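You operate a simulated robot arm through the tools that you are given. There is no shell and no other tool.

The job below is to be done with a simulated two-armed robot. You get a single attempt, and the scene is never put back.

## Task
Run the bench cylinder out and back once, fed from the green port.
Fine: red hose plug in, then the green lever open. White dial on 2 and green dial on 5 for the run. Blue hand valve ends on IN.

It is judged by the outcome, as a careful person would: the job done as asked, and still so three seconds after it is handed in. It fails if anything else is knocked over, pushed out of place, dropped, spilled or broken.

## Robot
Two 7-joint arms with fingered hands on one trunk that stands fixed in place. Base frame: the origin is at the foot of the trunk, x ahead of it, y to its left, z up. Readings come in m, degrees, newtons and seconds.
The left shoulder is at [0.02, 0.269, 1.197], the right one opposite. Each reaches about 1.298 m from its shoulder. Payload 5 kg a hand.
The TCP of each hand is the grasp point between the finger pads, 0.042 m short of the fingertips. In the tool frame z runs along the fingers and y along their closing line. The gripper opens to 0.208 m; its body begins 0.119 m behind the TCP. The gripper is a hand of 4 fingers: y runs from the thumb to the fingers, the wrist lies at [0, 0, -0.317] in the tool frame, and closing takes about 1.5 s.
Orientation is that of the tool frame in the base frame, as a unit quaternion [w, x, y, z]. With the fingers straight down and closing along the base's y, the tool's x points along the base's -x, its y along +y and its z along -z.

## Interface
- The arms move only by the tool servo_tool. It takes "left_motion", "right_motion" or both (then of equal length, played together; a hand with none holds still); each is a list of rows, each a list of 7 numbers: the turn, a rotation vector about the tool's x, y, z in rad, then the shift along the tool's x, y, z in m, then the closure, from 0 (fully open) to 1 (shut). In form: [[ax, ay, az, tx, ty, tz, jaw], ...]. A call has 1 to 20 rows; each row is the pose to reach, as a shift and turn from the pose commanded when the call began, along the tool's axes at that moment. Each row takes 0.2 s and may step no farther than 0.05 m and 8.6 degrees from the row before; otherwise, or with a gripper value out of range, the whole call is refused. Where a pose cannot be reached the arm comes as near as it can. A force on the tool above 90 N (or 10 N above the force at the start of the call, whichever is more), or a blocked arm, ends the call early, and 0.2 s more pass. The fingers move at their own pace (about 0.153 m/s each) and stop on an object; they squeeze with about 28 N. The grip force told is the motor's: it shows also when the fingers shut on nothing. Time passes only in rows, and 0.2 s behind the last, so rows that repeat a pose let the fingers close. The reply holds the time, the measured pose of the TCP, the force on the tool along the base axes, the opening and the grip force, in the units named above and with some noise, with the torque about the TCP (base axes, N m) and any sound that the robot's microphone picked up.
- Cameras (640 x 400 px; columns grow to the right, rows downward): "scene" is now at [0.1462, -0.0459, 1.4658]; the picture's right is [-0.53, -0.85, 0.00], its down [-0.46, 0.29, -0.84] and it looks along [0.71, -0.45, -0.55] (base axes); focal length 224 px, centre (320, 200). "left" rides on the left gripper at [-0.093, 0.001, -0.146] in its tool frame; the picture's right is [-0.01, -1.00, 0.00], its down [0.84, -0.01, -0.54] and it looks along [0.54, -0.01, 0.84] (tool axes); focal length 280 px, centre (320, 200). "right" rides on the right gripper at [0.093, 0.001, -0.146] in its tool frame; the picture's right is [-0.01, 1.00, 0.00], its down [-0.84, -0.01, -0.54] and it looks along [-0.54, -0.01, 0.84] (tool axes); focal length 280 px, centre (320, 200). There is no depth. A picture from a camera that has moved, and an enlarged one, comes with that camera's place and axes in the base frame and with its lens.
- snapshot(camera): a new picture of that camera. The clock stands still meanwhile.
- move_column(by): moves the trunk up (or, below 0, down) by that many m; the arms and the scene camera ride with it, the base frame stays. It gives what a move gives, with no picture.
- set_grasp(shape, hand): the hand has 4 fingers and takes this shape, open, in about a second: jaw (thumb against the fingers, like two jaws); tri (thumb and two fingers); tip (a fingertip pinch); poke (one finger out to press); point (the index stretched); flat (the hand flat); cup (the hand cupped); fist (a fist). The gripper value then closes the fingers along that shape, each until it touches; the sizes above hold for jaw. It gives what a move gives, with no picture.
- head_to(pan, tilt): turns the head with the scene camera to pan (to the left, within 80 degrees either way) and tilt (down, from -29 to 69), counted from straight ahead of the robot (the tilt from the chest, where the trunk bows). It gives what a move gives.
- zoom(camera, box): a new picture of the part [left, top, right, bottom] of that camera's present view, enlarged. The clock stands still meanwhile.
- sign_off(): hands the job in; it is judged then, once.

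Nothing tells you positions but the pictures and the camera data. Unless the task says otherwise, let go and move clear before handing in.

The tools are called as name(argument=value, ...) on one line, values as JSON. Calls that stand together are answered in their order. servo_tool: Moves the arms, as the interface text tells. Its arguments: {"type":"object","properties":{"left_motion":{"type":"array"},"right_motion":{"type":"array"}},"required":[]} The other tools are called the same way: move_column (by) moves the trunk up or down; set_grasp (shape, hand) gives the hand a shape; head_to (pan, tilt) turns the head that bears the scene camera; snapshot (camera) takes a picture; zoom (camera, box) takes an enlarged picture of a part of a camera's view; sign_off () hands the job in.

At the start:

```text
time_s: 0.0
left_tcp_pos: [0.6709, 0.0831, 1.2463]
left_tool_rot: [0.0, 0.114, 0.993, -0.001]
left_force: [-0.3, -0.4, 0.2]
left_wrist_torque: [0.0, 0.0, 0.01]
left_gripper_width: 0.2076
left_gripper_force: 0.1
left_shape: jaw
right_tcp_pos: [0.5751, -0.354, 1.1695]
right_tool_rot: [0.0, 0.116, 0.993, 0.0]
right_force: [-0.1, 0.5, -0.9]
right_wrist_torque: [0.04, -0.04, -0.04]
right_gripper_width: 0.2078
right_gripper_force: 0.1
right_shape: jaw
trunk travel left (down, up): [-0.575, 0.046]
head pan, tilt (commanded): [-32.3, 33.1]
```

scene: 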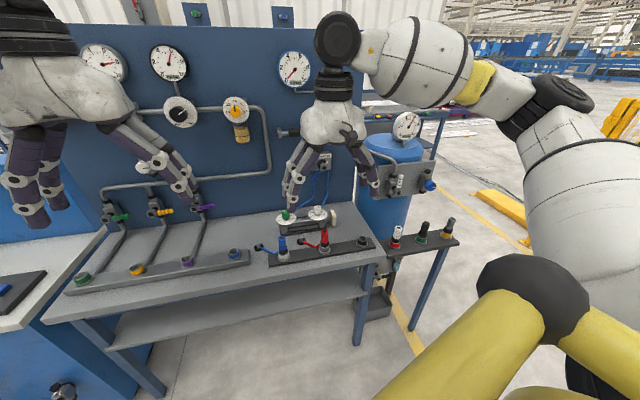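
right: 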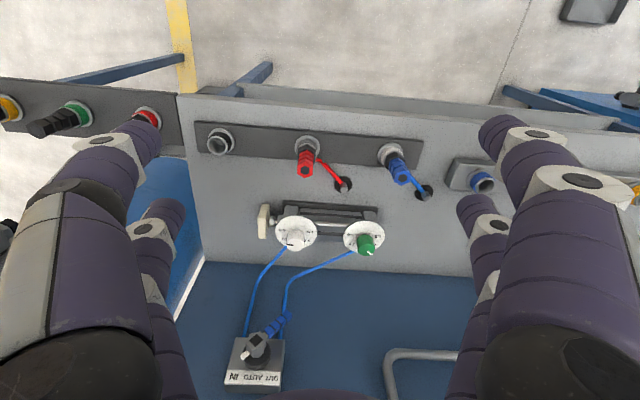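
left: 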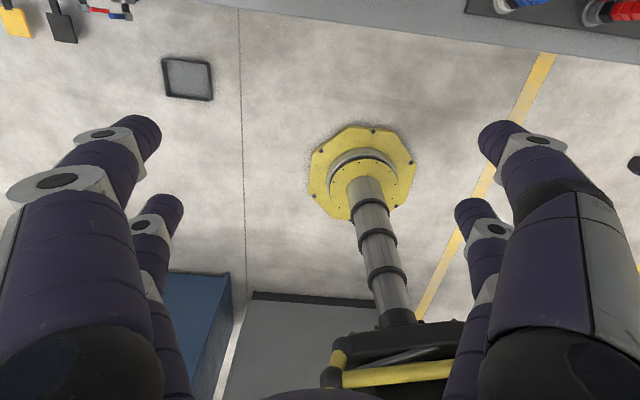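

I see a pneumatic bench with gauges, three or four coloured ports along the front, hose plugs in a parking rack, levers on the left, and a small cylinder with white and green dials and a blue hand valve on the panel. First I will look more closely before moving anything.

zoom(camera="scene", box=[60, 160, 260, 300])

zoom(camera="scene", box=[240, 160, 480, 310])

zoom(camera="right", box=[180, 90, 520, 400])

zoom(camera="scene", box=[70, 0, 330, 160])

```text
2.86 times, centred on (160, 230) of scene
camera zoom: at [0.1462, -0.0459, 1.4658], right [-0.53, -0.85, 0.0], down [-0.46, 0.29, -0.84], along [0.71, -0.45, -0.55], focal length 639 px, centre (777, 114)
```

zoom: 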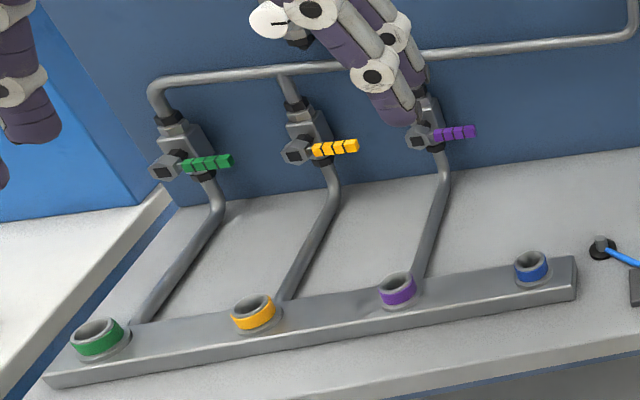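

```text
2.67 times, centred on (360, 235) of scene
camera zoom: at [0.1462, -0.0459, 1.4658], right [-0.53, -0.85, 0.0], down [-0.46, 0.29, -0.84], along [0.71, -0.45, -0.55], focal length 596 px, centre (213, 107)
```

zoom: 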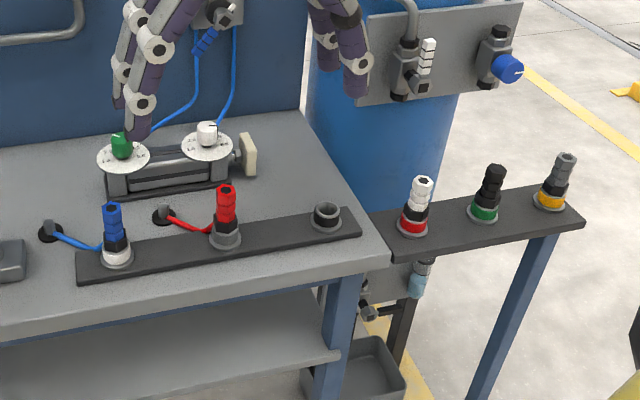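

```text
1.29 times, centred on (350, 245) of right
camera zoom: at [0.4835, -0.33, 1.315], right [0.24, 0.97, 0.0], down [0.82, -0.2, 0.54], along [0.52, -0.13, -0.84], focal length 362 px, centre (281, 142)
```

zoom: 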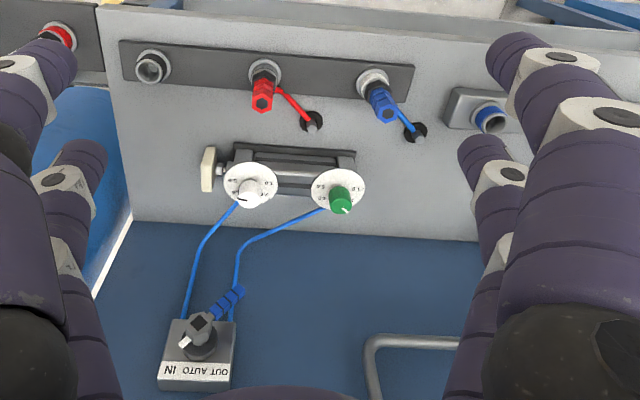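

```text
2.46 times, centred on (200, 80) of scene
camera zoom: at [0.1462, -0.0459, 1.4658], right [-0.53, -0.85, 0.0], down [-0.46, 0.29, -0.84], along [0.71, -0.45, -0.55], focal length 550 px, centre (615, 495)
```

zoom: 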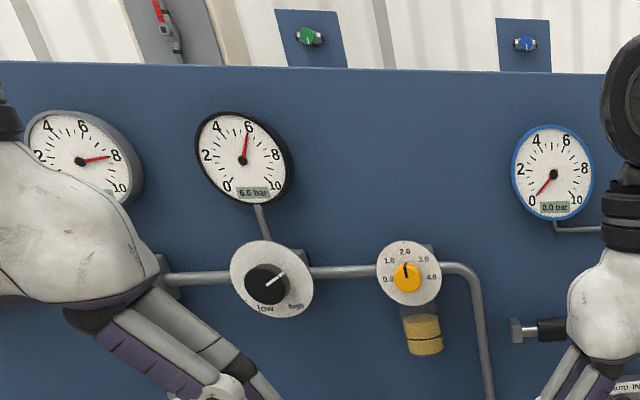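

The bench is yawed to my right; I get the red plug at about (0.67, -0.40, 0.82) and the green port at about (0.98, 0.37, 0.84). I'll look around with the head to identify the fixtures before moving.

head_to(pan=5, tilt=30)

snapshot(camera="scene")

head_to(pan=-20, tilt=45)

snapshot(camera="scene")

```text
time_s: 1.0
left_tcp_pos: [0.6698, 0.0825, 1.2471]
left_tool_rot: [0.0, 0.114, 0.993, -0.001]
left_force: [-0.5, 0.2, 0.5]
left_wrist_torque: [0.02, 0.0, 0.01]
left_gripper_width: 0.2082
left_gripper_force: 0.1
left_shape: jaw
right_tcp_pos: [0.5755, -0.3545, 1.1696]
right_tool_rot: [0.0, 0.114, 0.993, 0.001]
right_force: [0.8, 0.3, 0.0]
right_wrist_torque: [0.01, -0.03, 0.02]
right_gripper_width: 0.2078
right_gripper_force: 0.0
right_shape: jaw
trunk travel left (down, up): [-0.575, 0.046]
head pan, tilt (commanded): [5.0, 30.0]
```

```text
taken
camera scene: at [0.1611, 0.0094, 1.4705], right [0.09, -1.0, 0.0], down [-0.5, -0.04, -0.87], along [0.86, 0.07, -0.5], focal length 224 px, centre (320, 200)
```

scene: 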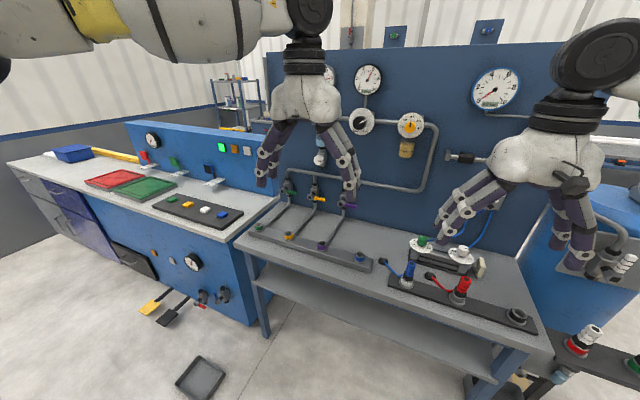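

```text
time_s: 1.9
left_tcp_pos: [0.6713, 0.0816, 1.2478]
left_tool_rot: [0.0, 0.114, 0.994, 0.0]
left_force: [-0.2, -0.8, 0.7]
left_wrist_torque: [0.0, -0.01, 0.03]
left_gripper_width: 0.2079
left_gripper_force: 0.1
left_shape: jaw
right_tcp_pos: [0.5765, -0.353, 1.1699]
right_tool_rot: [0.0, 0.114, 0.993, -0.001]
right_force: [0.7, -0.8, 0.9]
right_wrist_torque: [-0.03, 0.02, 0.03]
right_gripper_width: 0.2081
right_gripper_force: 0.1
right_shape: jaw
trunk travel left (down, up): [-0.575, 0.046]
head pan, tilt (commanded): [-20.0, 45.0]
```

```text
taken
camera scene: at [0.1474, -0.0261, 1.448], right [-0.34, -0.94, 0.0], down [-0.66, 0.24, -0.71], along [0.66, -0.24, -0.71], focal length 224 px, centre (320, 200)
```

scene: 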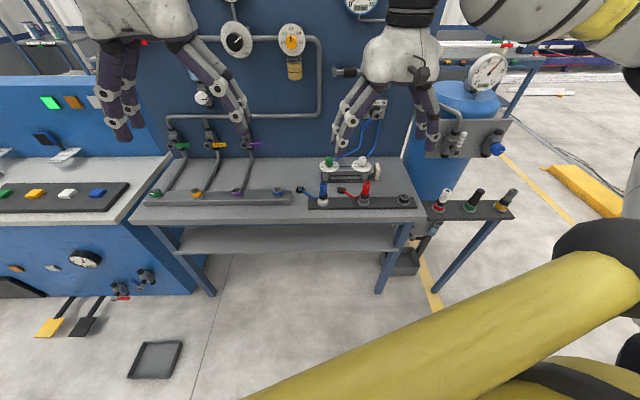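

There are other benches nearby that I'll leave alone. I'll pull both hands back and outward to clear the view of the panel.

servo_tool(left_motion=[[0, 0, 0, 0.038, 0.032, 0, 0], [0, 0, 0, 0.076, 0.064, 0, 0], [0, 0, 0, 0.114, 0.096, 0, 0], [0, 0, 0, 0.152, 0.128, 0, 0], [0, 0, 0, 0.19, 0.16, 0, 0], [0, 0, 0, 0.19, 0.16, 0, 0]], right_motion=[[0, 0, 0, 0.02, -0.044, 0, 0], [0, 0, 0, 0.04, -0.088, 0, 0], [0, 0, 0, 0.06, -0.132, 0, 0], [0, 0, 0, 0.08, -0.176, 0, 0], [0, 0, 0, 0.1, -0.22, 0, 0], [0, 0, 0, 0.1, -0.22, 0, 0]])

head_to(pan=-10, tilt=32)

snapshot(camera="scene")

snapshot(camera="right")

snapshot(camera="left")

```text
time_s: 3.3
left_tcp_pos: [0.5225, 0.2837, 1.2442]
left_tool_rot: [-0.001, 0.114, 0.993, 0.0]
left_force: [1.2, 0.1, -0.8]
left_wrist_torque: [0.04, 0.14, 0.03]
left_gripper_width: 0.2079
left_gripper_force: 0.0
left_shape: jaw
right_tcp_pos: [0.4303, -0.5479, 1.167]
right_tool_rot: [-0.001, 0.114, 0.993, 0.001]
right_force: [0.9, 0.4, -0.9]
right_wrist_torque: [0.04, 0.08, 0.0]
right_gripper_width: 0.2079
right_gripper_force: 0.0
right_shape: jaw
trunk travel left (down, up): [-0.575, 0.046]
head pan, tilt (commanded): [-20.0, 45.0]
```

```text
time_s: 4.1
left_tcp_pos: [0.5221, 0.2831, 1.2443]
left_tool_rot: [0.0, 0.114, 0.993, -0.001]
left_force: [0.5, -0.6, 0.2]
left_wrist_torque: [-0.01, 0.1, 0.02]
left_gripper_width: 0.208
left_gripper_force: 0.0
left_shape: jaw
right_tcp_pos: [0.4289, -0.5476, 1.1669]
right_tool_rot: [-0.001, 0.115, 0.993, 0.0]
right_force: [1.0, 0.2, -0.1]
right_wrist_torque: [0.02, 0.12, 0.0]
right_gripper_width: 0.208
right_gripper_force: 0.1
right_shape: jaw
trunk travel left (down, up): [-0.575, 0.046]
head pan, tilt (commanded): [-10.0, 32.0]
```

```text
taken
camera scene: at [0.1599, -0.0142, 1.4672], right [-0.17, -0.98, 0.0], down [-0.52, 0.09, -0.85], along [0.83, -0.15, -0.53], focal length 224 px, centre (320, 200)
```

scene: 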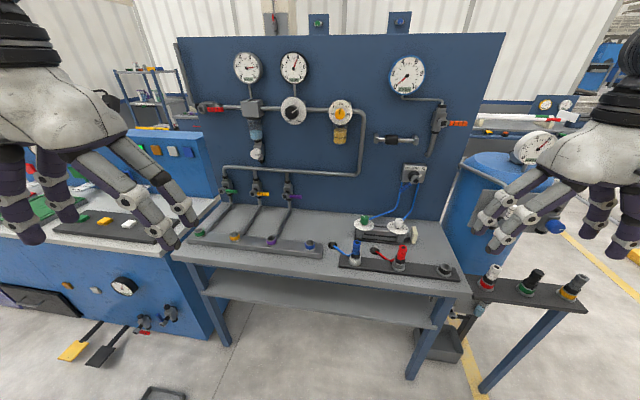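

```text
taken
camera right: at [0.3381, -0.5235, 1.3131], right [0.24, 0.97, 0.0], down [0.82, -0.2, 0.54], along [0.52, -0.13, -0.84], focal length 280 px, centre (320, 200)
```

right: 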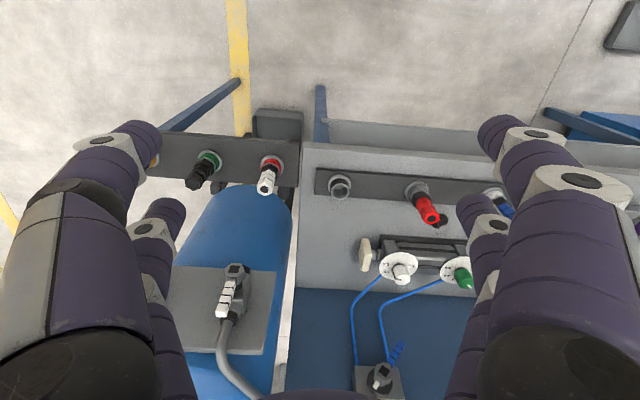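

```text
taken
camera left: at [0.6126, 0.2627, 1.3912], right [-0.21, -0.98, 0.0], down [-0.82, 0.18, 0.54], along [-0.53, 0.11, -0.84], focal length 280 px, centre (320, 200)
```

left: 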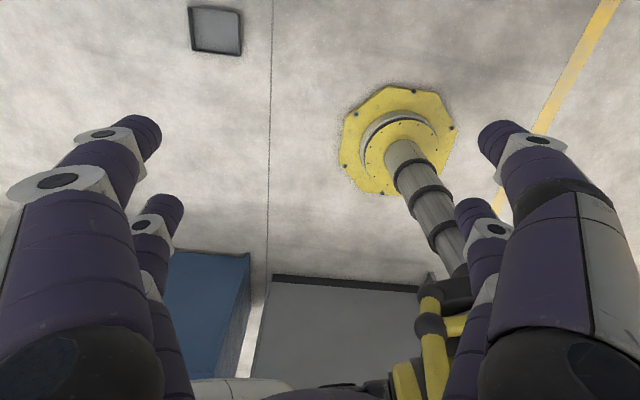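

The panel is clear now. I'll zoom on its parts to read markings.

zoom(camera="scene", box=[340, 150, 480, 290])

zoom(camera="scene", box=[190, 160, 350, 265])

zoom(camera="scene", box=[190, 40, 370, 165])

zoom(camera="scene", box=[360, 40, 490, 190])

zoom(camera="scene", box=[340, 210, 430, 265])

zoom(camera="scene", box=[390, 155, 440, 195])

zoom(camera="right", box=[330, 230, 490, 400])

```text
2.86 times, centred on (410, 220) of scene
camera zoom: at [0.1599, -0.0142, 1.4672], right [-0.17, -0.98, 0.0], down [-0.52, 0.09, -0.85], along [0.83, -0.15, -0.53], focal length 639 px, centre (63, 143)
```

zoom: 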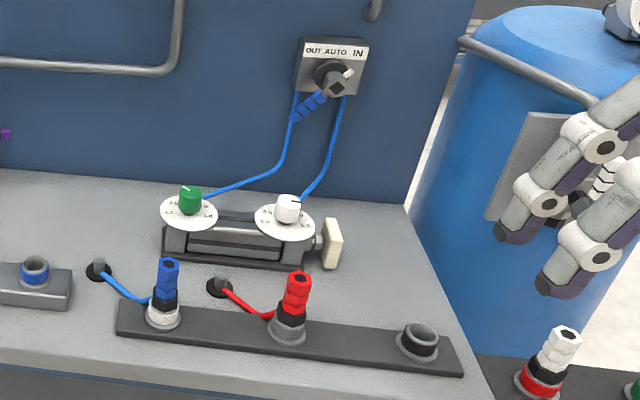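

```text
3.81 times, centred on (270, 212) of scene
camera zoom: at [0.1599, -0.0142, 1.4672], right [-0.17, -0.98, 0.0], down [-0.52, 0.09, -0.85], along [0.83, -0.15, -0.53], focal length 852 px, centre (510, 152)
```

zoom: 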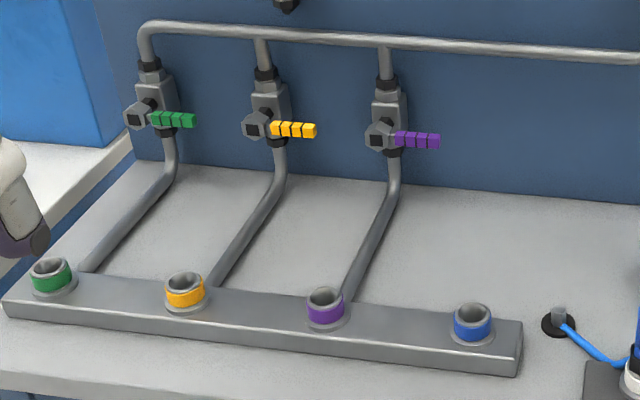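

```text
3.20 times, centred on (280, 102) of scene
camera zoom: at [0.1599, -0.0142, 1.4672], right [-0.17, -0.98, 0.0], down [-0.52, 0.09, -0.85], along [0.83, -0.15, -0.53], focal length 715 px, centre (448, 512)
```

zoom: 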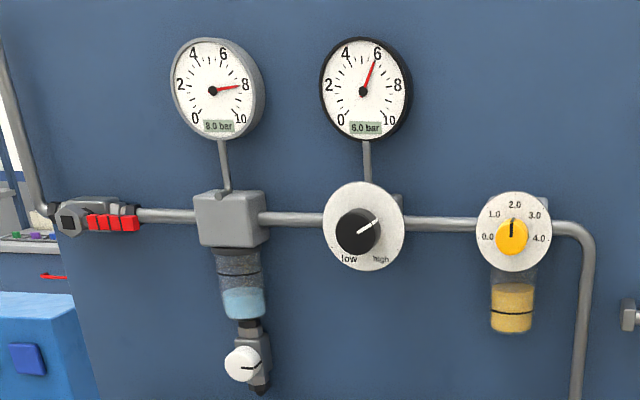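

```text
2.67 times, centred on (425, 115) of scene
camera zoom: at [0.1599, -0.0142, 1.4672], right [-0.17, -0.98, 0.0], down [-0.52, 0.09, -0.85], along [0.83, -0.15, -0.53], focal length 596 px, centre (40, 427)
```

zoom: 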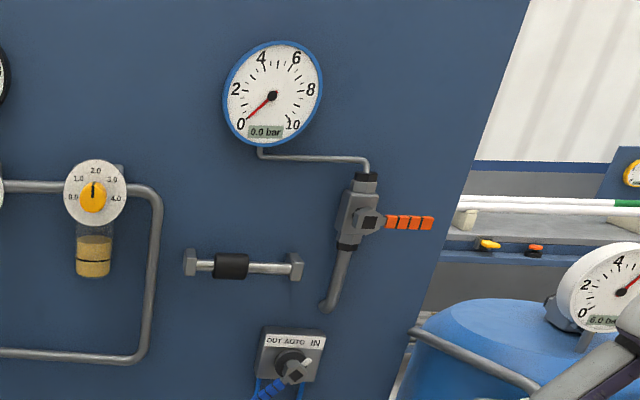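

```text
7.11 times, centred on (385, 238) of scene
camera zoom: at [0.1599, -0.0142, 1.4672], right [-0.17, -0.98, 0.0], down [-0.52, 0.09, -0.85], along [0.83, -0.15, -0.53], focal length 1590 px, centre (-142, -67)
```

zoom: 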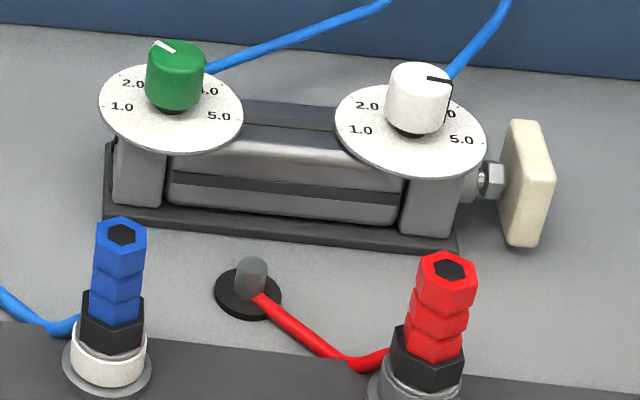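

```text
10.00 times, centred on (415, 175) of scene
camera zoom: at [0.1599, -0.0142, 1.4672], right [-0.17, -0.98, 0.0], down [-0.52, 0.09, -0.85], along [0.83, -0.15, -0.53], focal length 2236 px, centre (-630, 450)
```

zoom: 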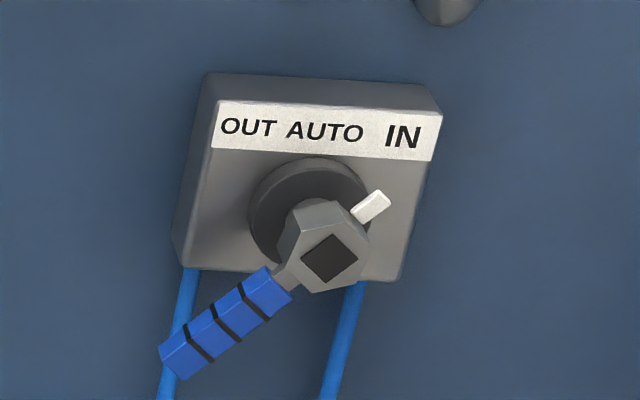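

```text
2.35 times, centred on (410, 315) of right
camera zoom: at [0.3381, -0.5235, 1.3131], right [0.24, 0.97, 0.0], down [0.82, -0.2, 0.54], along [0.52, -0.13, -0.84], focal length 660 px, centre (108, -71)
```

zoom: 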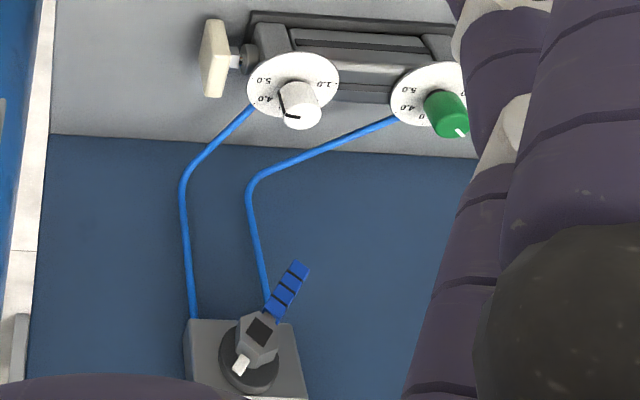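

The hand valve pointer is at IN and the cylinder is retracted; the white dial seems near 3.5–4, the green near 2–2.5. I'll bring the right hand's camera above the cylinder to read the dials properly.

servo_tool(right_motion=[[0, 0, 0.02, -0.034, 0.025, 0.015, 0], [0, 0, 0.04, -0.068, 0.05, 0.03, 0], [0, 0, 0.06, -0.102, 0.075, 0.045, 0], [0, 0, 0.08, -0.136, 0.1, 0.06, 0], [0, 0, 0.1, -0.17, 0.125, 0.075, 0], [0, 0, 0.12, -0.204, 0.15, 0.09, 0], [0, 0, 0.15, -0.237, 0.176, 0.107, 0], [0, 0, 0.15, -0.237, 0.176, 0.107, 0]])

snapshot(camera="right")

zoom(camera="right", box=[220, 130, 420, 255])

```text
time_s: 5.9
left_tcp_pos: [0.5203, 0.2826, 1.244]
left_tool_rot: [0.001, 0.115, 0.993, 0.0]
left_force: [-0.1, 0.0, -0.5]
left_wrist_torque: [0.05, -0.06, -0.02]
left_gripper_width: 0.2079
left_gripper_force: 0.0
left_shape: jaw
right_tcp_pos: [0.7009, -0.4273, 1.0646]
right_tool_rot: [0.0, 0.19, 0.982, -0.001]
right_force: [-1.5, -0.6, -0.6]
right_wrist_torque: [0.03, -0.05, 0.03]
right_gripper_width: 0.208
right_gripper_force: 0.0
right_shape: jaw
trunk travel left (down, up): [-0.575, 0.046]
head pan, tilt (commanded): [-10.0, 32.0]
```

```text
taken
camera right: at [0.6132, -0.3908, 1.2089], right [0.39, 0.92, 0.0], down [0.78, -0.33, 0.54], along [0.5, -0.21, -0.84], focal length 280 px, centre (320, 200)
```

right: 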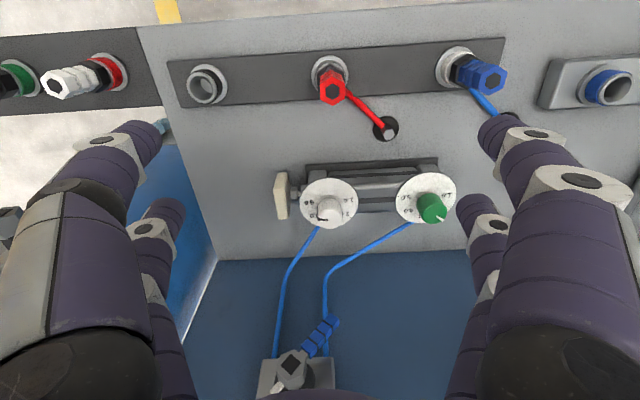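

```text
3.20 times, centred on (320, 192) of right
camera zoom: at [0.6132, -0.3908, 1.2089], right [0.39, 0.92, 0.0], down [0.78, -0.33, 0.54], along [0.5, -0.21, -0.84], focal length 897 px, centre (320, 224)
```

zoom: 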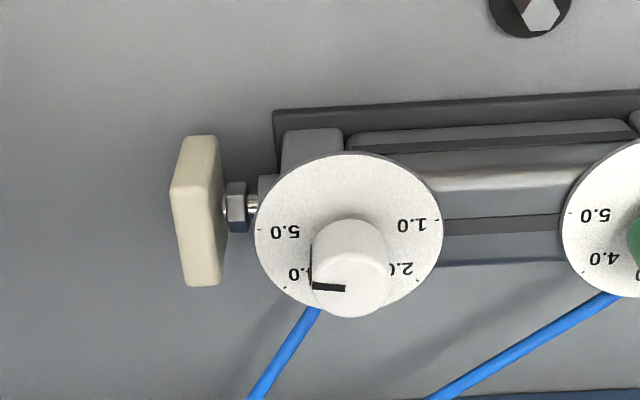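

The scale runs 1.0 (left, facing the panel) through 3.0 (panel side) to 5.0 (right), 45° per unit. I'll zoom further to read both pointers.

zoom(camera="right", box=[296, 165, 366, 235])

zoom(camera="right", box=[390, 165, 465, 235])

zoom(camera="right", box=[300, 40, 520, 150])

zoom(camera="scene", box=[350, 210, 420, 250])

```text
5.71 times, centred on (331, 200) of right
camera zoom: at [0.6132, -0.3908, 1.2089], right [0.39, 0.92, 0.0], down [0.78, -0.33, 0.54], along [0.5, -0.21, -0.84], focal length 1602 px, centre (257, 200)
```

zoom: 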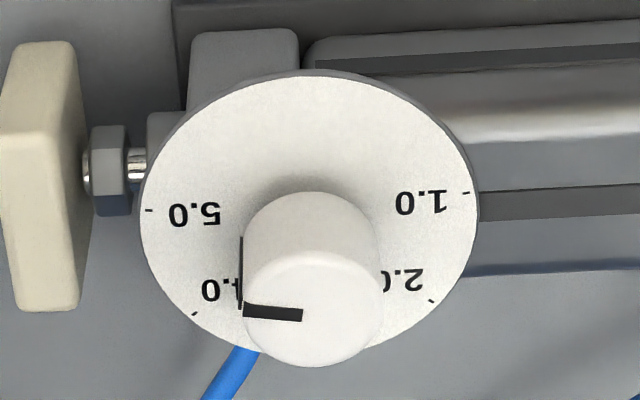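

```text
5.71 times, centred on (428, 200) of right
camera zoom: at [0.6132, -0.3908, 1.2089], right [0.39, 0.92, 0.0], down [0.78, -0.33, 0.54], along [0.5, -0.21, -0.84], focal length 1602 px, centre (-294, 200)
```

zoom: 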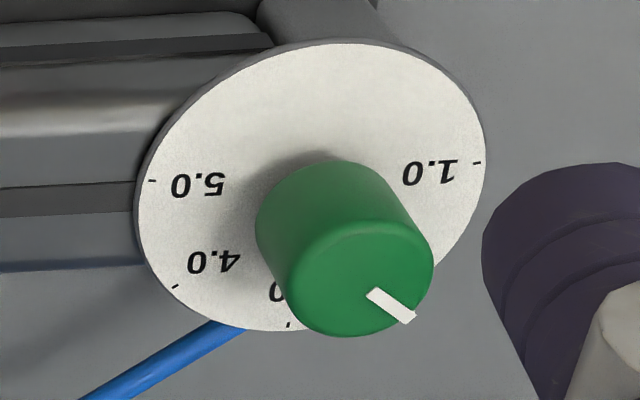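

```text
2.91 times, centred on (410, 95) of right
camera zoom: at [0.6132, -0.3908, 1.2089], right [0.39, 0.92, 0.0], down [0.78, -0.33, 0.54], along [0.5, -0.21, -0.84], focal length 816 px, centre (58, 506)
```

zoom: 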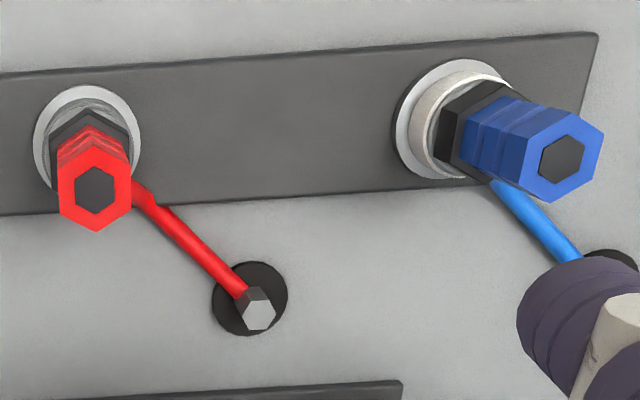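

```text
9.14 times, centred on (385, 230) of scene
camera zoom: at [0.1584, -0.0144, 1.4677], right [-0.17, -0.98, 0.0], down [-0.52, 0.09, -0.85], along [0.84, -0.15, -0.53], focal length 2044 px, centre (-274, -74)
```

zoom: 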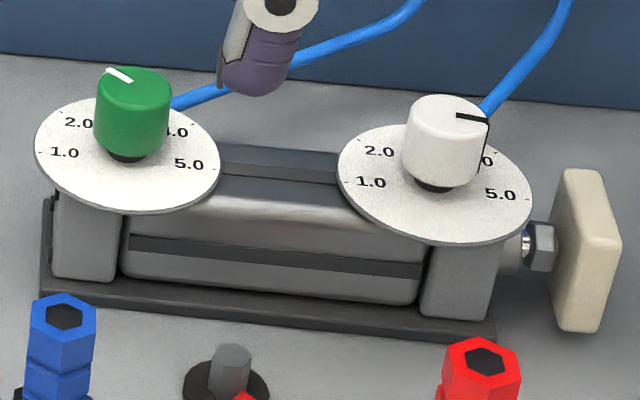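

White reads about 5, green about 1.7. So white must turn about 135° counter-clockwise and green about 150° clockwise. I'll check how the pinch shape looks on the right hand, as the knobs are only about 3 cm across.

set_grasp(shape="tip", hand="right")

snapshot(camera="right")

snapshot(camera="scene")

```text
time_s: 6.8
left_tcp_pos: [0.5225, 0.284, 1.2454]
left_tool_rot: [0.0, 0.115, 0.993, 0.001]
left_force: [-0.6, 0.1, 0.1]
left_wrist_torque: [-0.02, 0.05, -0.02]
left_gripper_width: 0.2083
left_gripper_force: 0.0
left_shape: jaw
right_tcp_pos: [0.7014, -0.4273, 1.0627]
right_tool_rot: [0.0, 0.189, 0.982, 0.0]
right_force: [0.4, 0.4, -0.2]
right_wrist_torque: [0.0, -0.01, 0.0]
right_gripper_width: 0.2076
right_gripper_force: 0.0
right_shape: tip
trunk travel left (down, up): [-0.575, 0.046]
head pan, tilt (commanded): [-10.0, 32.0]
```

```text
taken
camera right: at [0.6141, -0.3901, 1.2082], right [0.38, 0.92, 0.0], down [0.78, -0.32, 0.54], along [0.5, -0.21, -0.84], focal length 280 px, centre (320, 200)
```

right: 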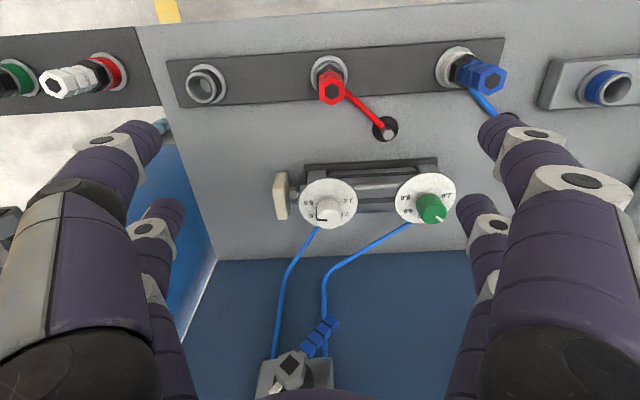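

```text
taken
camera scene: at [0.1596, -0.0139, 1.4673], right [-0.17, -0.98, 0.0], down [-0.52, 0.09, -0.85], along [0.83, -0.15, -0.53], focal length 224 px, centre (320, 200)
```

scene: 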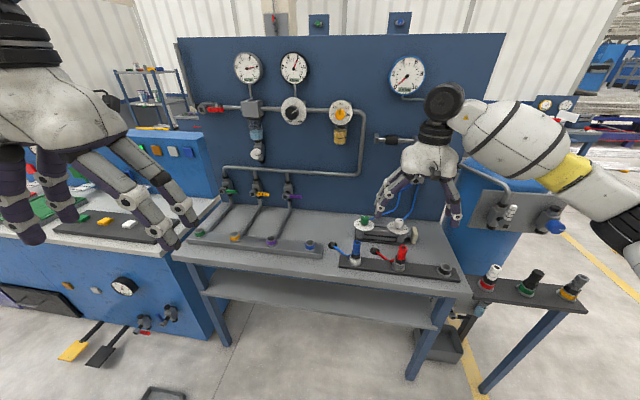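

The open pinch looks the same as the jaw; I'll close it in free air to see how the fingertips meet.

servo_tool(right_motion=[[0, 0, 0, 0, 0, 0, 0.7], [0, 0, 0, 0, 0, 0, 0.7], [0, 0, 0, 0, 0, 0, 0.7], [0, 0, 0, 0, 0, 0, 0.7], [0, 0, 0, 0, 0, 0, 0.7], [0, 0, 0, 0, 0, 0, 0.7]])

snapshot(camera="right")

servo_tool(right_motion=[[0, 0, 0, 0, 0, 0, 0.95], [0, 0, 0, 0, 0, 0, 0.95], [0, 0, 0, 0, 0, 0, 0.95]])

snapshot(camera="right")

zoom(camera="scene", box=[340, 80, 500, 260])

```text
time_s: 8.2
left_tcp_pos: [0.5225, 0.2844, 1.2445]
left_tool_rot: [0.0, 0.113, 0.994, 0.001]
left_force: [0.1, -0.4, 0.2]
left_wrist_torque: [0.01, 0.03, 0.01]
left_gripper_width: 0.2078
left_gripper_force: 0.1
left_shape: jaw
right_tcp_pos: [0.7014, -0.4266, 1.0629]
right_tool_rot: [0.0, 0.189, 0.982, -0.001]
right_force: [0.0, 0.3, 0.4]
right_wrist_torque: [-0.02, -0.02, -0.01]
right_gripper_width: 0.063
right_gripper_force: 0.1
right_shape: tip
trunk travel left (down, up): [-0.575, 0.046]
head pan, tilt (commanded): [-10.0, 32.0]
```

```text
taken
camera right: at [0.6137, -0.3901, 1.2085], right [0.38, 0.92, 0.0], down [0.78, -0.32, 0.54], along [0.5, -0.21, -0.84], focal length 280 px, centre (320, 200)
```

right: 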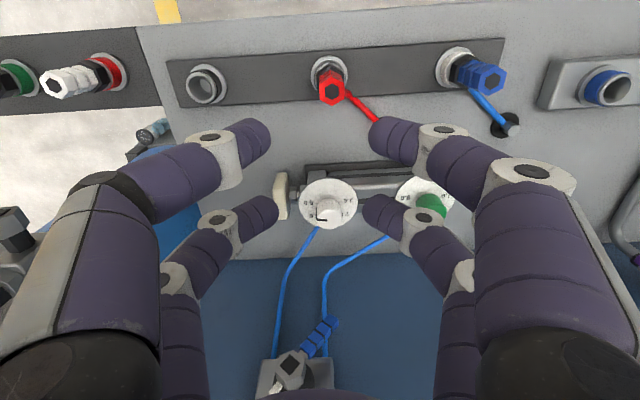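

```text
time_s: 9.0
left_tcp_pos: [0.5224, 0.2835, 1.2441]
left_tool_rot: [0.0, 0.114, 0.993, 0.0]
left_force: [-0.3, 1.1, -0.2]
left_wrist_torque: [-0.03, 0.01, 0.04]
left_gripper_width: 0.208
left_gripper_force: 0.0
left_shape: jaw
right_tcp_pos: [0.701, -0.4262, 1.062]
right_tool_rot: [0.0, 0.19, 0.982, 0.0]
right_force: [0.4, -0.4, 0.7]
right_wrist_torque: [0.01, -0.02, 0.0]
right_gripper_width: 0.011
right_gripper_force: 0.1
right_shape: tip
trunk travel left (down, up): [-0.575, 0.046]
head pan, tilt (commanded): [-10.0, 32.0]
```

```text
taken
camera right: at [0.6137, -0.3901, 1.2084], right [0.38, 0.92, 0.0], down [0.78, -0.32, 0.54], along [0.5, -0.21, -0.84], focal length 280 px, centre (320, 200)
```

right: 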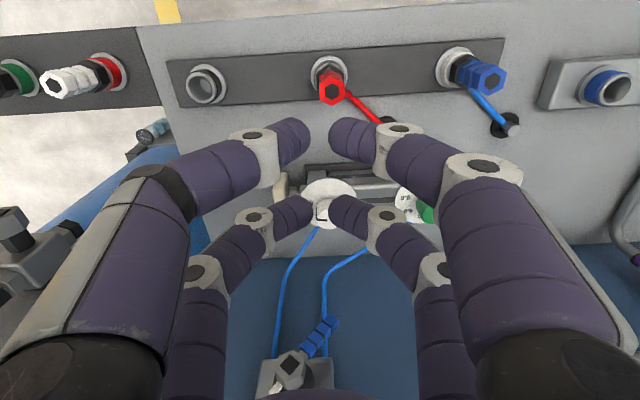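

```text
2.22 times, centred on (420, 170) of scene
camera zoom: at [0.1592, -0.014, 1.4674], right [-0.17, -0.98, 0.0], down [-0.52, 0.09, -0.85], along [0.84, -0.15, -0.53], focal length 497 px, centre (98, 267)
```

zoom: 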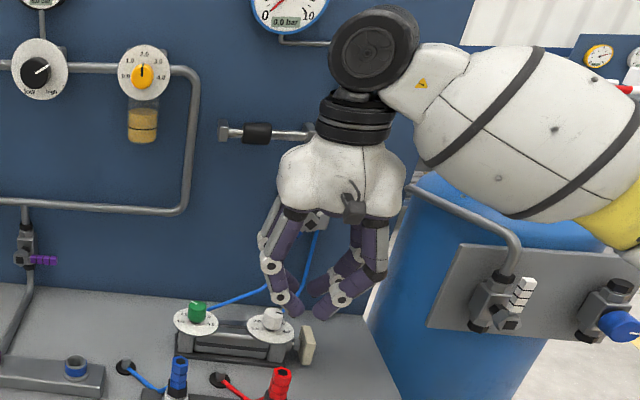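

In the pinch all four fingers close in two pairs with a gap at the centre. I'll look at the "tri" shape before choosing how to hold the small knobs.

set_grasp(shape="tri", hand="right")

snapshot(camera="right")

servo_tool(right_motion=[[0, 0, 0, 0, 0, 0, 0.8], [0, 0, 0, 0, 0, 0, 0.8], [0, 0, 0, 0, 0, 0, 0.8], [0, 0, 0, 0, 0, 0, 0.8], [0, 0, 0, 0, 0, 0, 0.8], [0, 0, 0, 0, 0, 0, 0.8]])

snapshot(camera="right")

zoom(camera="scene", box=[340, 80, 500, 260])

```text
time_s: 9.9
left_tcp_pos: [0.5214, 0.2834, 1.2443]
left_tool_rot: [0.0, 0.115, 0.993, 0.0]
left_force: [-0.1, -0.3, 0.1]
left_wrist_torque: [0.05, 0.0, 0.0]
left_gripper_width: 0.2078
left_gripper_force: 0.1
left_shape: jaw
right_tcp_pos: [0.7008, -0.4282, 1.0613]
right_tool_rot: [0.0, 0.189, 0.982, -0.001]
right_force: [0.1, -0.3, 0.0]
right_wrist_torque: [0.0, -0.04, 0.01]
right_gripper_width: 0.2079
right_gripper_force: 0.0
right_shape: tri
trunk travel left (down, up): [-0.575, 0.046]
head pan, tilt (commanded): [-10.0, 32.0]
```

```text
taken
camera right: at [0.6137, -0.3901, 1.2084], right [0.38, 0.92, 0.0], down [0.78, -0.32, 0.54], along [0.5, -0.21, -0.84], focal length 280 px, centre (320, 200)
```

right: 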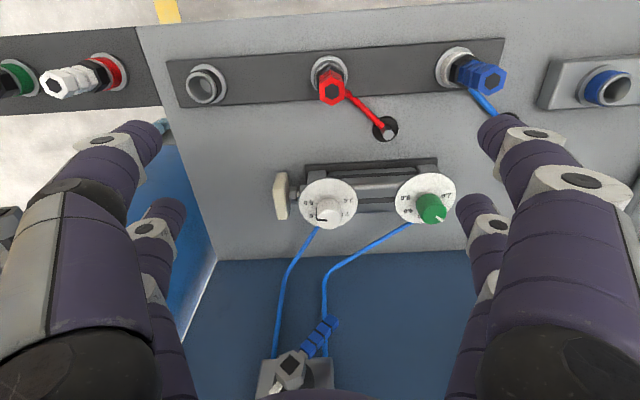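

```text
time_s: 11.3
left_tcp_pos: [0.5223, 0.2832, 1.2446]
left_tool_rot: [0.0, 0.114, 0.994, 0.0]
left_force: [0.5, -0.5, -1.0]
left_wrist_torque: [0.01, -0.02, -0.01]
left_gripper_width: 0.2077
left_gripper_force: 0.1
left_shape: jaw
right_tcp_pos: [0.7004, -0.428, 1.0629]
right_tool_rot: [0.0, 0.189, 0.982, 0.0]
right_force: [-0.8, -0.5, -0.7]
right_wrist_torque: [0.01, 0.02, 0.0]
right_gripper_width: 0.042
right_gripper_force: 0.0
right_shape: tri
trunk travel left (down, up): [-0.575, 0.046]
head pan, tilt (commanded): [-10.0, 32.0]
```

```text
taken
camera right: at [0.6138, -0.3901, 1.2084], right [0.38, 0.92, 0.0], down [0.78, -0.32, 0.54], along [0.5, -0.21, -0.84], focal length 280 px, centre (320, 200)
```

right: 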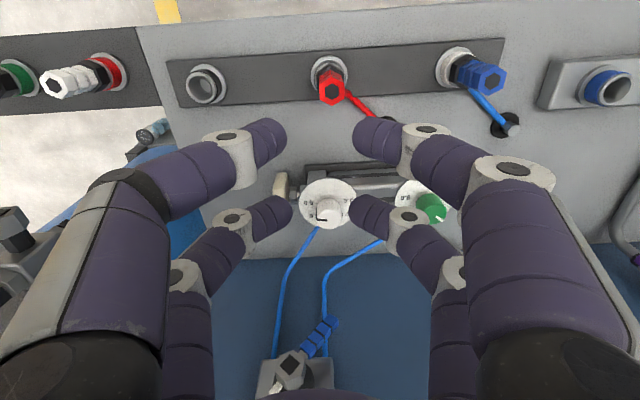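

```text
2.22 times, centred on (420, 170) of scene
camera zoom: at [0.1592, -0.014, 1.4674], right [-0.17, -0.98, 0.0], down [-0.52, 0.09, -0.85], along [0.84, -0.15, -0.53], focal length 497 px, centre (98, 267)
```

zoom: 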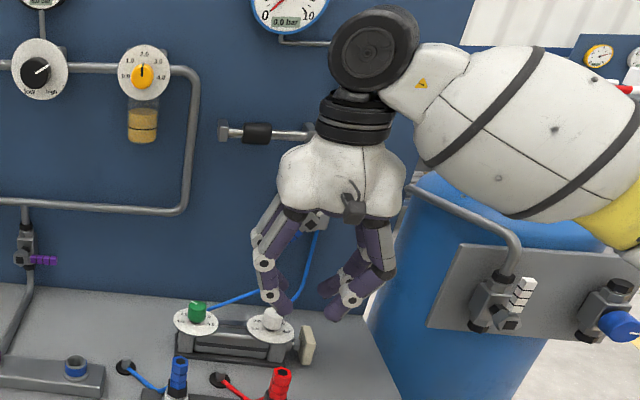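

The shapes look alike, with finger pairs about 6 cm apart along tool x, leaving a ~3.6 cm gap in the middle. I'll check how the left hand looks in the jaw shape when partly and fully closed.

servo_tool(left_motion=[[0, 0, 0, 0, 0, 0, 0.8], [0, 0, 0, 0, 0, 0, 0.8], [0, 0, 0, 0, 0, 0, 0.8], [0, 0, 0, 0, 0, 0, 0.8], [0, 0, 0, 0, 0, 0, 0.8], [0, 0, 0, 0, 0, 0, 0.8]])

snapshot(camera="left")

zoom(camera="scene", box=[0, 20, 240, 260])

servo_tool(left_motion=[[0, 0, 0, 0, 0, 0, 1], [0, 0, 0, 0, 0, 0, 1], [0, 0, 0, 0, 0, 0, 1]])

snapshot(camera="left")

zoom(camera="scene", box=[0, 20, 240, 260])

```text
time_s: 12.7
left_tcp_pos: [0.5212, 0.2838, 1.2439]
left_tool_rot: [0.0, 0.114, 0.994, 0.0]
left_force: [-0.3, 0.0, -0.5]
left_wrist_torque: [0.0, -0.01, 0.01]
left_gripper_width: 0.0422
left_gripper_force: 0.1
left_shape: jaw
right_tcp_pos: [0.7014, -0.426, 1.0622]
right_tool_rot: [0.0, 0.19, 0.982, -0.001]
right_force: [0.1, 0.3, -0.5]
right_wrist_torque: [-0.01, -0.04, 0.01]
right_gripper_width: 0.0421
right_gripper_force: 0.0
right_shape: tri
trunk travel left (down, up): [-0.575, 0.046]
head pan, tilt (commanded): [-10.0, 32.0]
```

```text
taken
camera left: at [0.6118, 0.2629, 1.3917], right [-0.21, -0.98, 0.0], down [-0.82, 0.18, 0.54], along [-0.53, 0.11, -0.84], focal length 280 px, centre (320, 200)
```

left: 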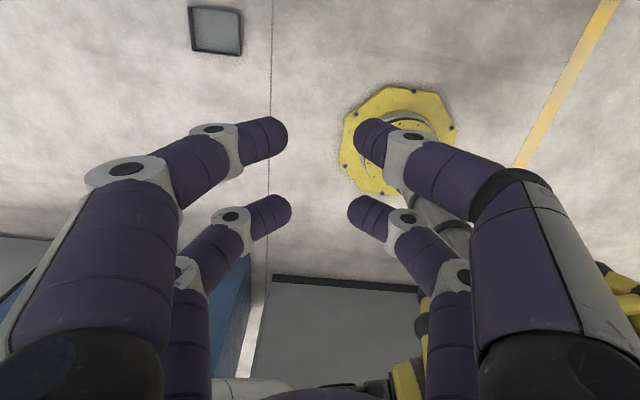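

```text
1.67 times, centred on (120, 140) of scene
camera zoom: at [0.1592, -0.014, 1.4674], right [-0.17, -0.98, 0.0], down [-0.52, 0.09, -0.85], along [0.84, -0.15, -0.53], focal length 373 px, centre (653, 300)
```

zoom: 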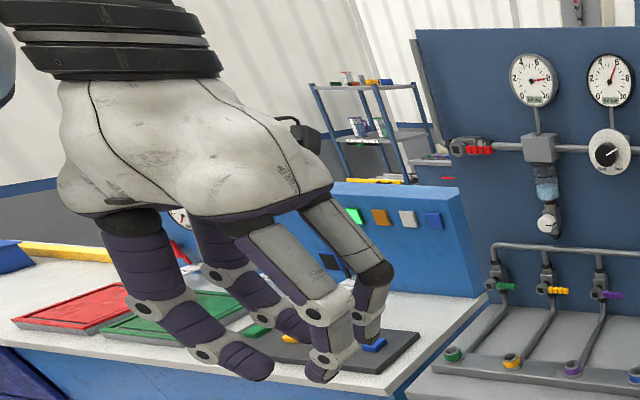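

```text
time_s: 13.5
left_tcp_pos: [0.5218, 0.2831, 1.2439]
left_tool_rot: [0.0, 0.114, 0.993, 0.0]
left_force: [0.3, -0.1, -0.2]
left_wrist_torque: [0.0, 0.01, 0.01]
left_gripper_width: 0.0
left_gripper_force: 27.8
left_shape: jaw
right_tcp_pos: [0.7002, -0.4261, 1.0613]
right_tool_rot: [0.0, 0.19, 0.982, 0.0]
right_force: [-0.4, -1.0, 0.4]
right_wrist_torque: [0.01, -0.03, -0.02]
right_gripper_width: 0.0421
right_gripper_force: 0.0
right_shape: tri
trunk travel left (down, up): [-0.575, 0.046]
head pan, tilt (commanded): [-10.0, 32.0]
```

```text
taken
camera left: at [0.6118, 0.2629, 1.3917], right [-0.21, -0.98, 0.0], down [-0.82, 0.18, 0.54], along [-0.53, 0.11, -0.84], focal length 280 px, centre (320, 200)
```

left: 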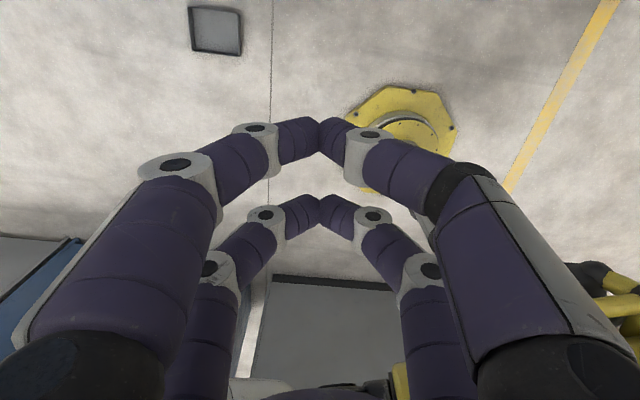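

```text
1.67 times, centred on (120, 140) of scene
camera zoom: at [0.1592, -0.014, 1.4674], right [-0.17, -0.98, 0.0], down [-0.52, 0.09, -0.85], along [0.84, -0.15, -0.53], focal length 373 px, centre (653, 300)
```

zoom: 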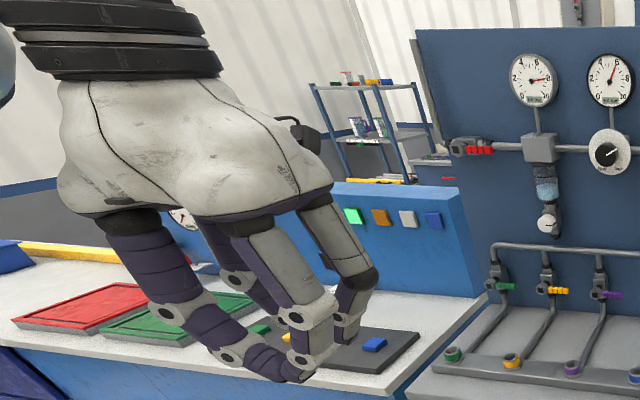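

All shapes close alike, so I'll judge the hold by the reported width. Next I'll test in free air how far the right wrist can yaw each way, as the dials need big turns.

servo_tool(right_motion=[[0, 0, 0.15, 0, 0, 0, 0.5], [0, 0, 0.3, 0, 0, 0, 0.5], [0, 0, 0.45, 0, 0, 0, 0.5], [0, 0, 0.6, 0, 0, 0, 0.5], [0, 0, 0.75, 0, 0, 0, 0.5], [0, 0, 0.9, 0, 0, 0, 0.5], [0, 0, 1.05, 0, 0, 0, 0.5], [0, 0, 1.2, 0, 0, 0, 0.5], [0, 0, 1.35, 0, 0, 0, 0.5], [0, 0, 1.5, 0, 0, 0, 0.5], [0, 0, 1.5, 0, 0, 0, 0.5]], left_motion=[[0, 0, 0, 0, 0, 0, 0.5], [0, 0, 0, 0, 0, 0, 0.5], [0, 0, 0, 0, 0, 0, 0.5], [0, 0, 0, 0, 0, 0, 0.5], [0, 0, 0, 0, 0, 0, 0.5], [0, 0, 0, 0, 0, 0, 0.5], [0, 0, 0, 0, 0, 0, 0.5], [0, 0, 0, 0, 0, 0, 0.5], [0, 0, 0, 0, 0, 0, 0.5], [0, 0, 0, 0, 0, 0, 0.5], [0, 0, 0, 0, 0, 0, 0.5]])

snapshot(camera="right")

snapshot(camera="scene")

```text
time_s: 14.9
left_tcp_pos: [0.5172, 0.2792, 1.2449]
left_tool_rot: [0.002, 0.117, 0.993, 0.0]
left_force: [1.2, -4.4, -1.2]
left_wrist_torque: [0.55, 0.08, -0.03]
left_gripper_width: 0.104
left_gripper_force: 0.1
left_shape: jaw
right_tcp_pos: [0.8215, -0.5813, 1.03]
right_tool_rot: [-0.007, 0.536, 0.844, -0.002]
right_force: [-123.7, 20.1, -0.1]
right_wrist_torque: [-16.62, -31.57, -2.18]
right_gripper_width: 0.0993
right_gripper_force: 0.1
right_shape: tri
right hand out of reach, approached as far as the arm can: row 2, 3, 4, 5, 6, 7
trunk travel left (down, up): [-0.575, 0.046]
head pan, tilt (commanded): [-10.0, 32.0]
stopped in row 7 (right hand): the force on the tool passed its limit at 374 N (the readings are from after the stop); the commanded pose is now the measured one
```

```text
taken
camera right: at [0.7835, -0.4962, 1.1766], right [0.91, 0.41, -0.01], down [0.35, -0.77, 0.53], along [0.21, -0.49, -0.85], focal length 280 px, centre (320, 200)
```

right: 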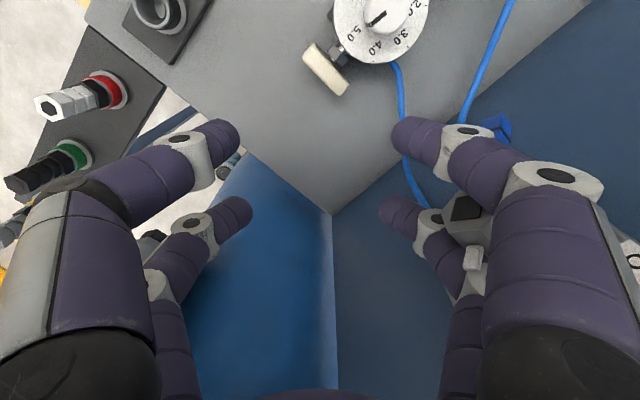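

```text
taken
camera scene: at [0.1496, -0.0143, 1.4682], right [-0.18, -0.98, 0.0], down [-0.52, 0.1, -0.85], along [0.84, -0.15, -0.52], focal length 224 px, centre (320, 200)
```

scene: 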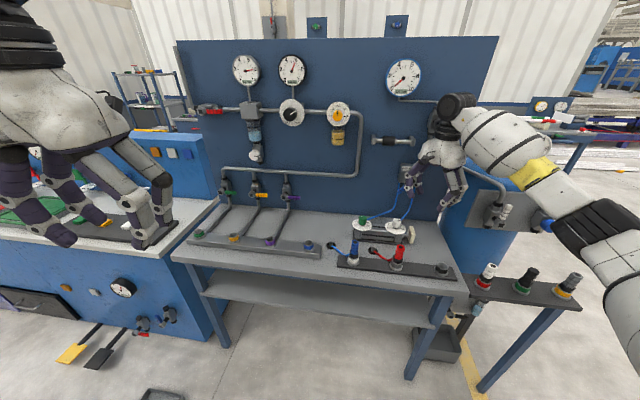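

The wrist yaw hit its limit and the arm drifted, so the right hand pushed against the panel. I'll back straight off right away and then check the hand valve for harm.

servo_tool(right_motion=[[0, 0, 0, 0.015, -0.015, 0, 0.5], [0, 0, 0, 0.04, -0.04, 0, 0.5], [0, 0, -0.05, 0.065, -0.065, 0, 0.5]])

snapshot(camera="right")

snapshot(camera="scene")

```text
time_s: 15.7
left_tcp_pos: [0.5189, 0.2846, 1.2455]
left_tool_rot: [0.002, 0.112, 0.994, -0.001]
left_force: [-2.2, 2.6, 1.7]
left_wrist_torque: [-0.29, -0.4, 0.02]
left_gripper_width: 0.1038
left_gripper_force: 0.0
left_shape: jaw
right_tcp_pos: [0.7917, -0.5848, 1.0202]
right_tool_rot: [-0.013, 0.506, 0.863, 0.0]
right_force: [-7.2, -16.7, 1.9]
right_wrist_torque: [0.47, -0.3, -1.49]
right_gripper_width: 0.1008
right_gripper_force: 0.1
right_shape: tri
right hand out of reach, approached as far as the arm can: row 1, 2, 3
trunk travel left (down, up): [-0.575, 0.046]
head pan, tilt (commanded): [-10.0, 32.0]
```

```text
taken
camera right: at [0.7498, -0.5033, 1.1689], right [0.88, 0.47, -0.01], down [0.41, -0.75, 0.52], along [0.24, -0.46, -0.86], focal length 280 px, centre (320, 200)
```

right: 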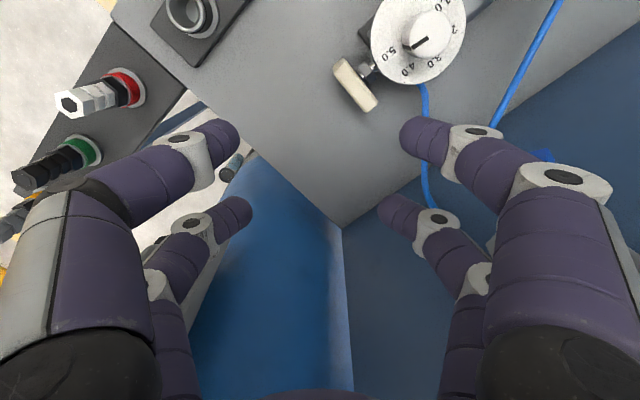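

```text
taken
camera scene: at [0.1555, -0.0128, 1.4677], right [-0.17, -0.99, 0.0], down [-0.52, 0.09, -0.85], along [0.84, -0.15, -0.53], focal length 224 px, centre (320, 200)
```

scene: 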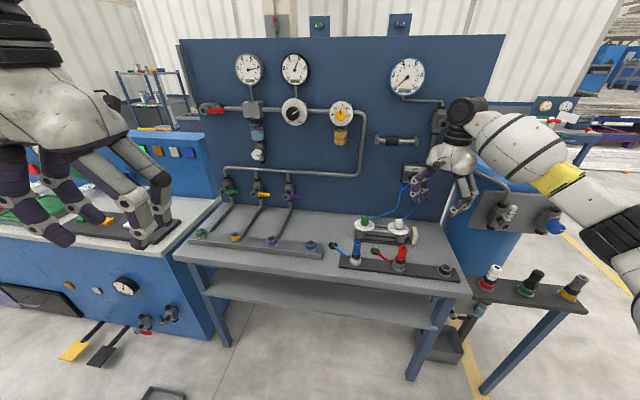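

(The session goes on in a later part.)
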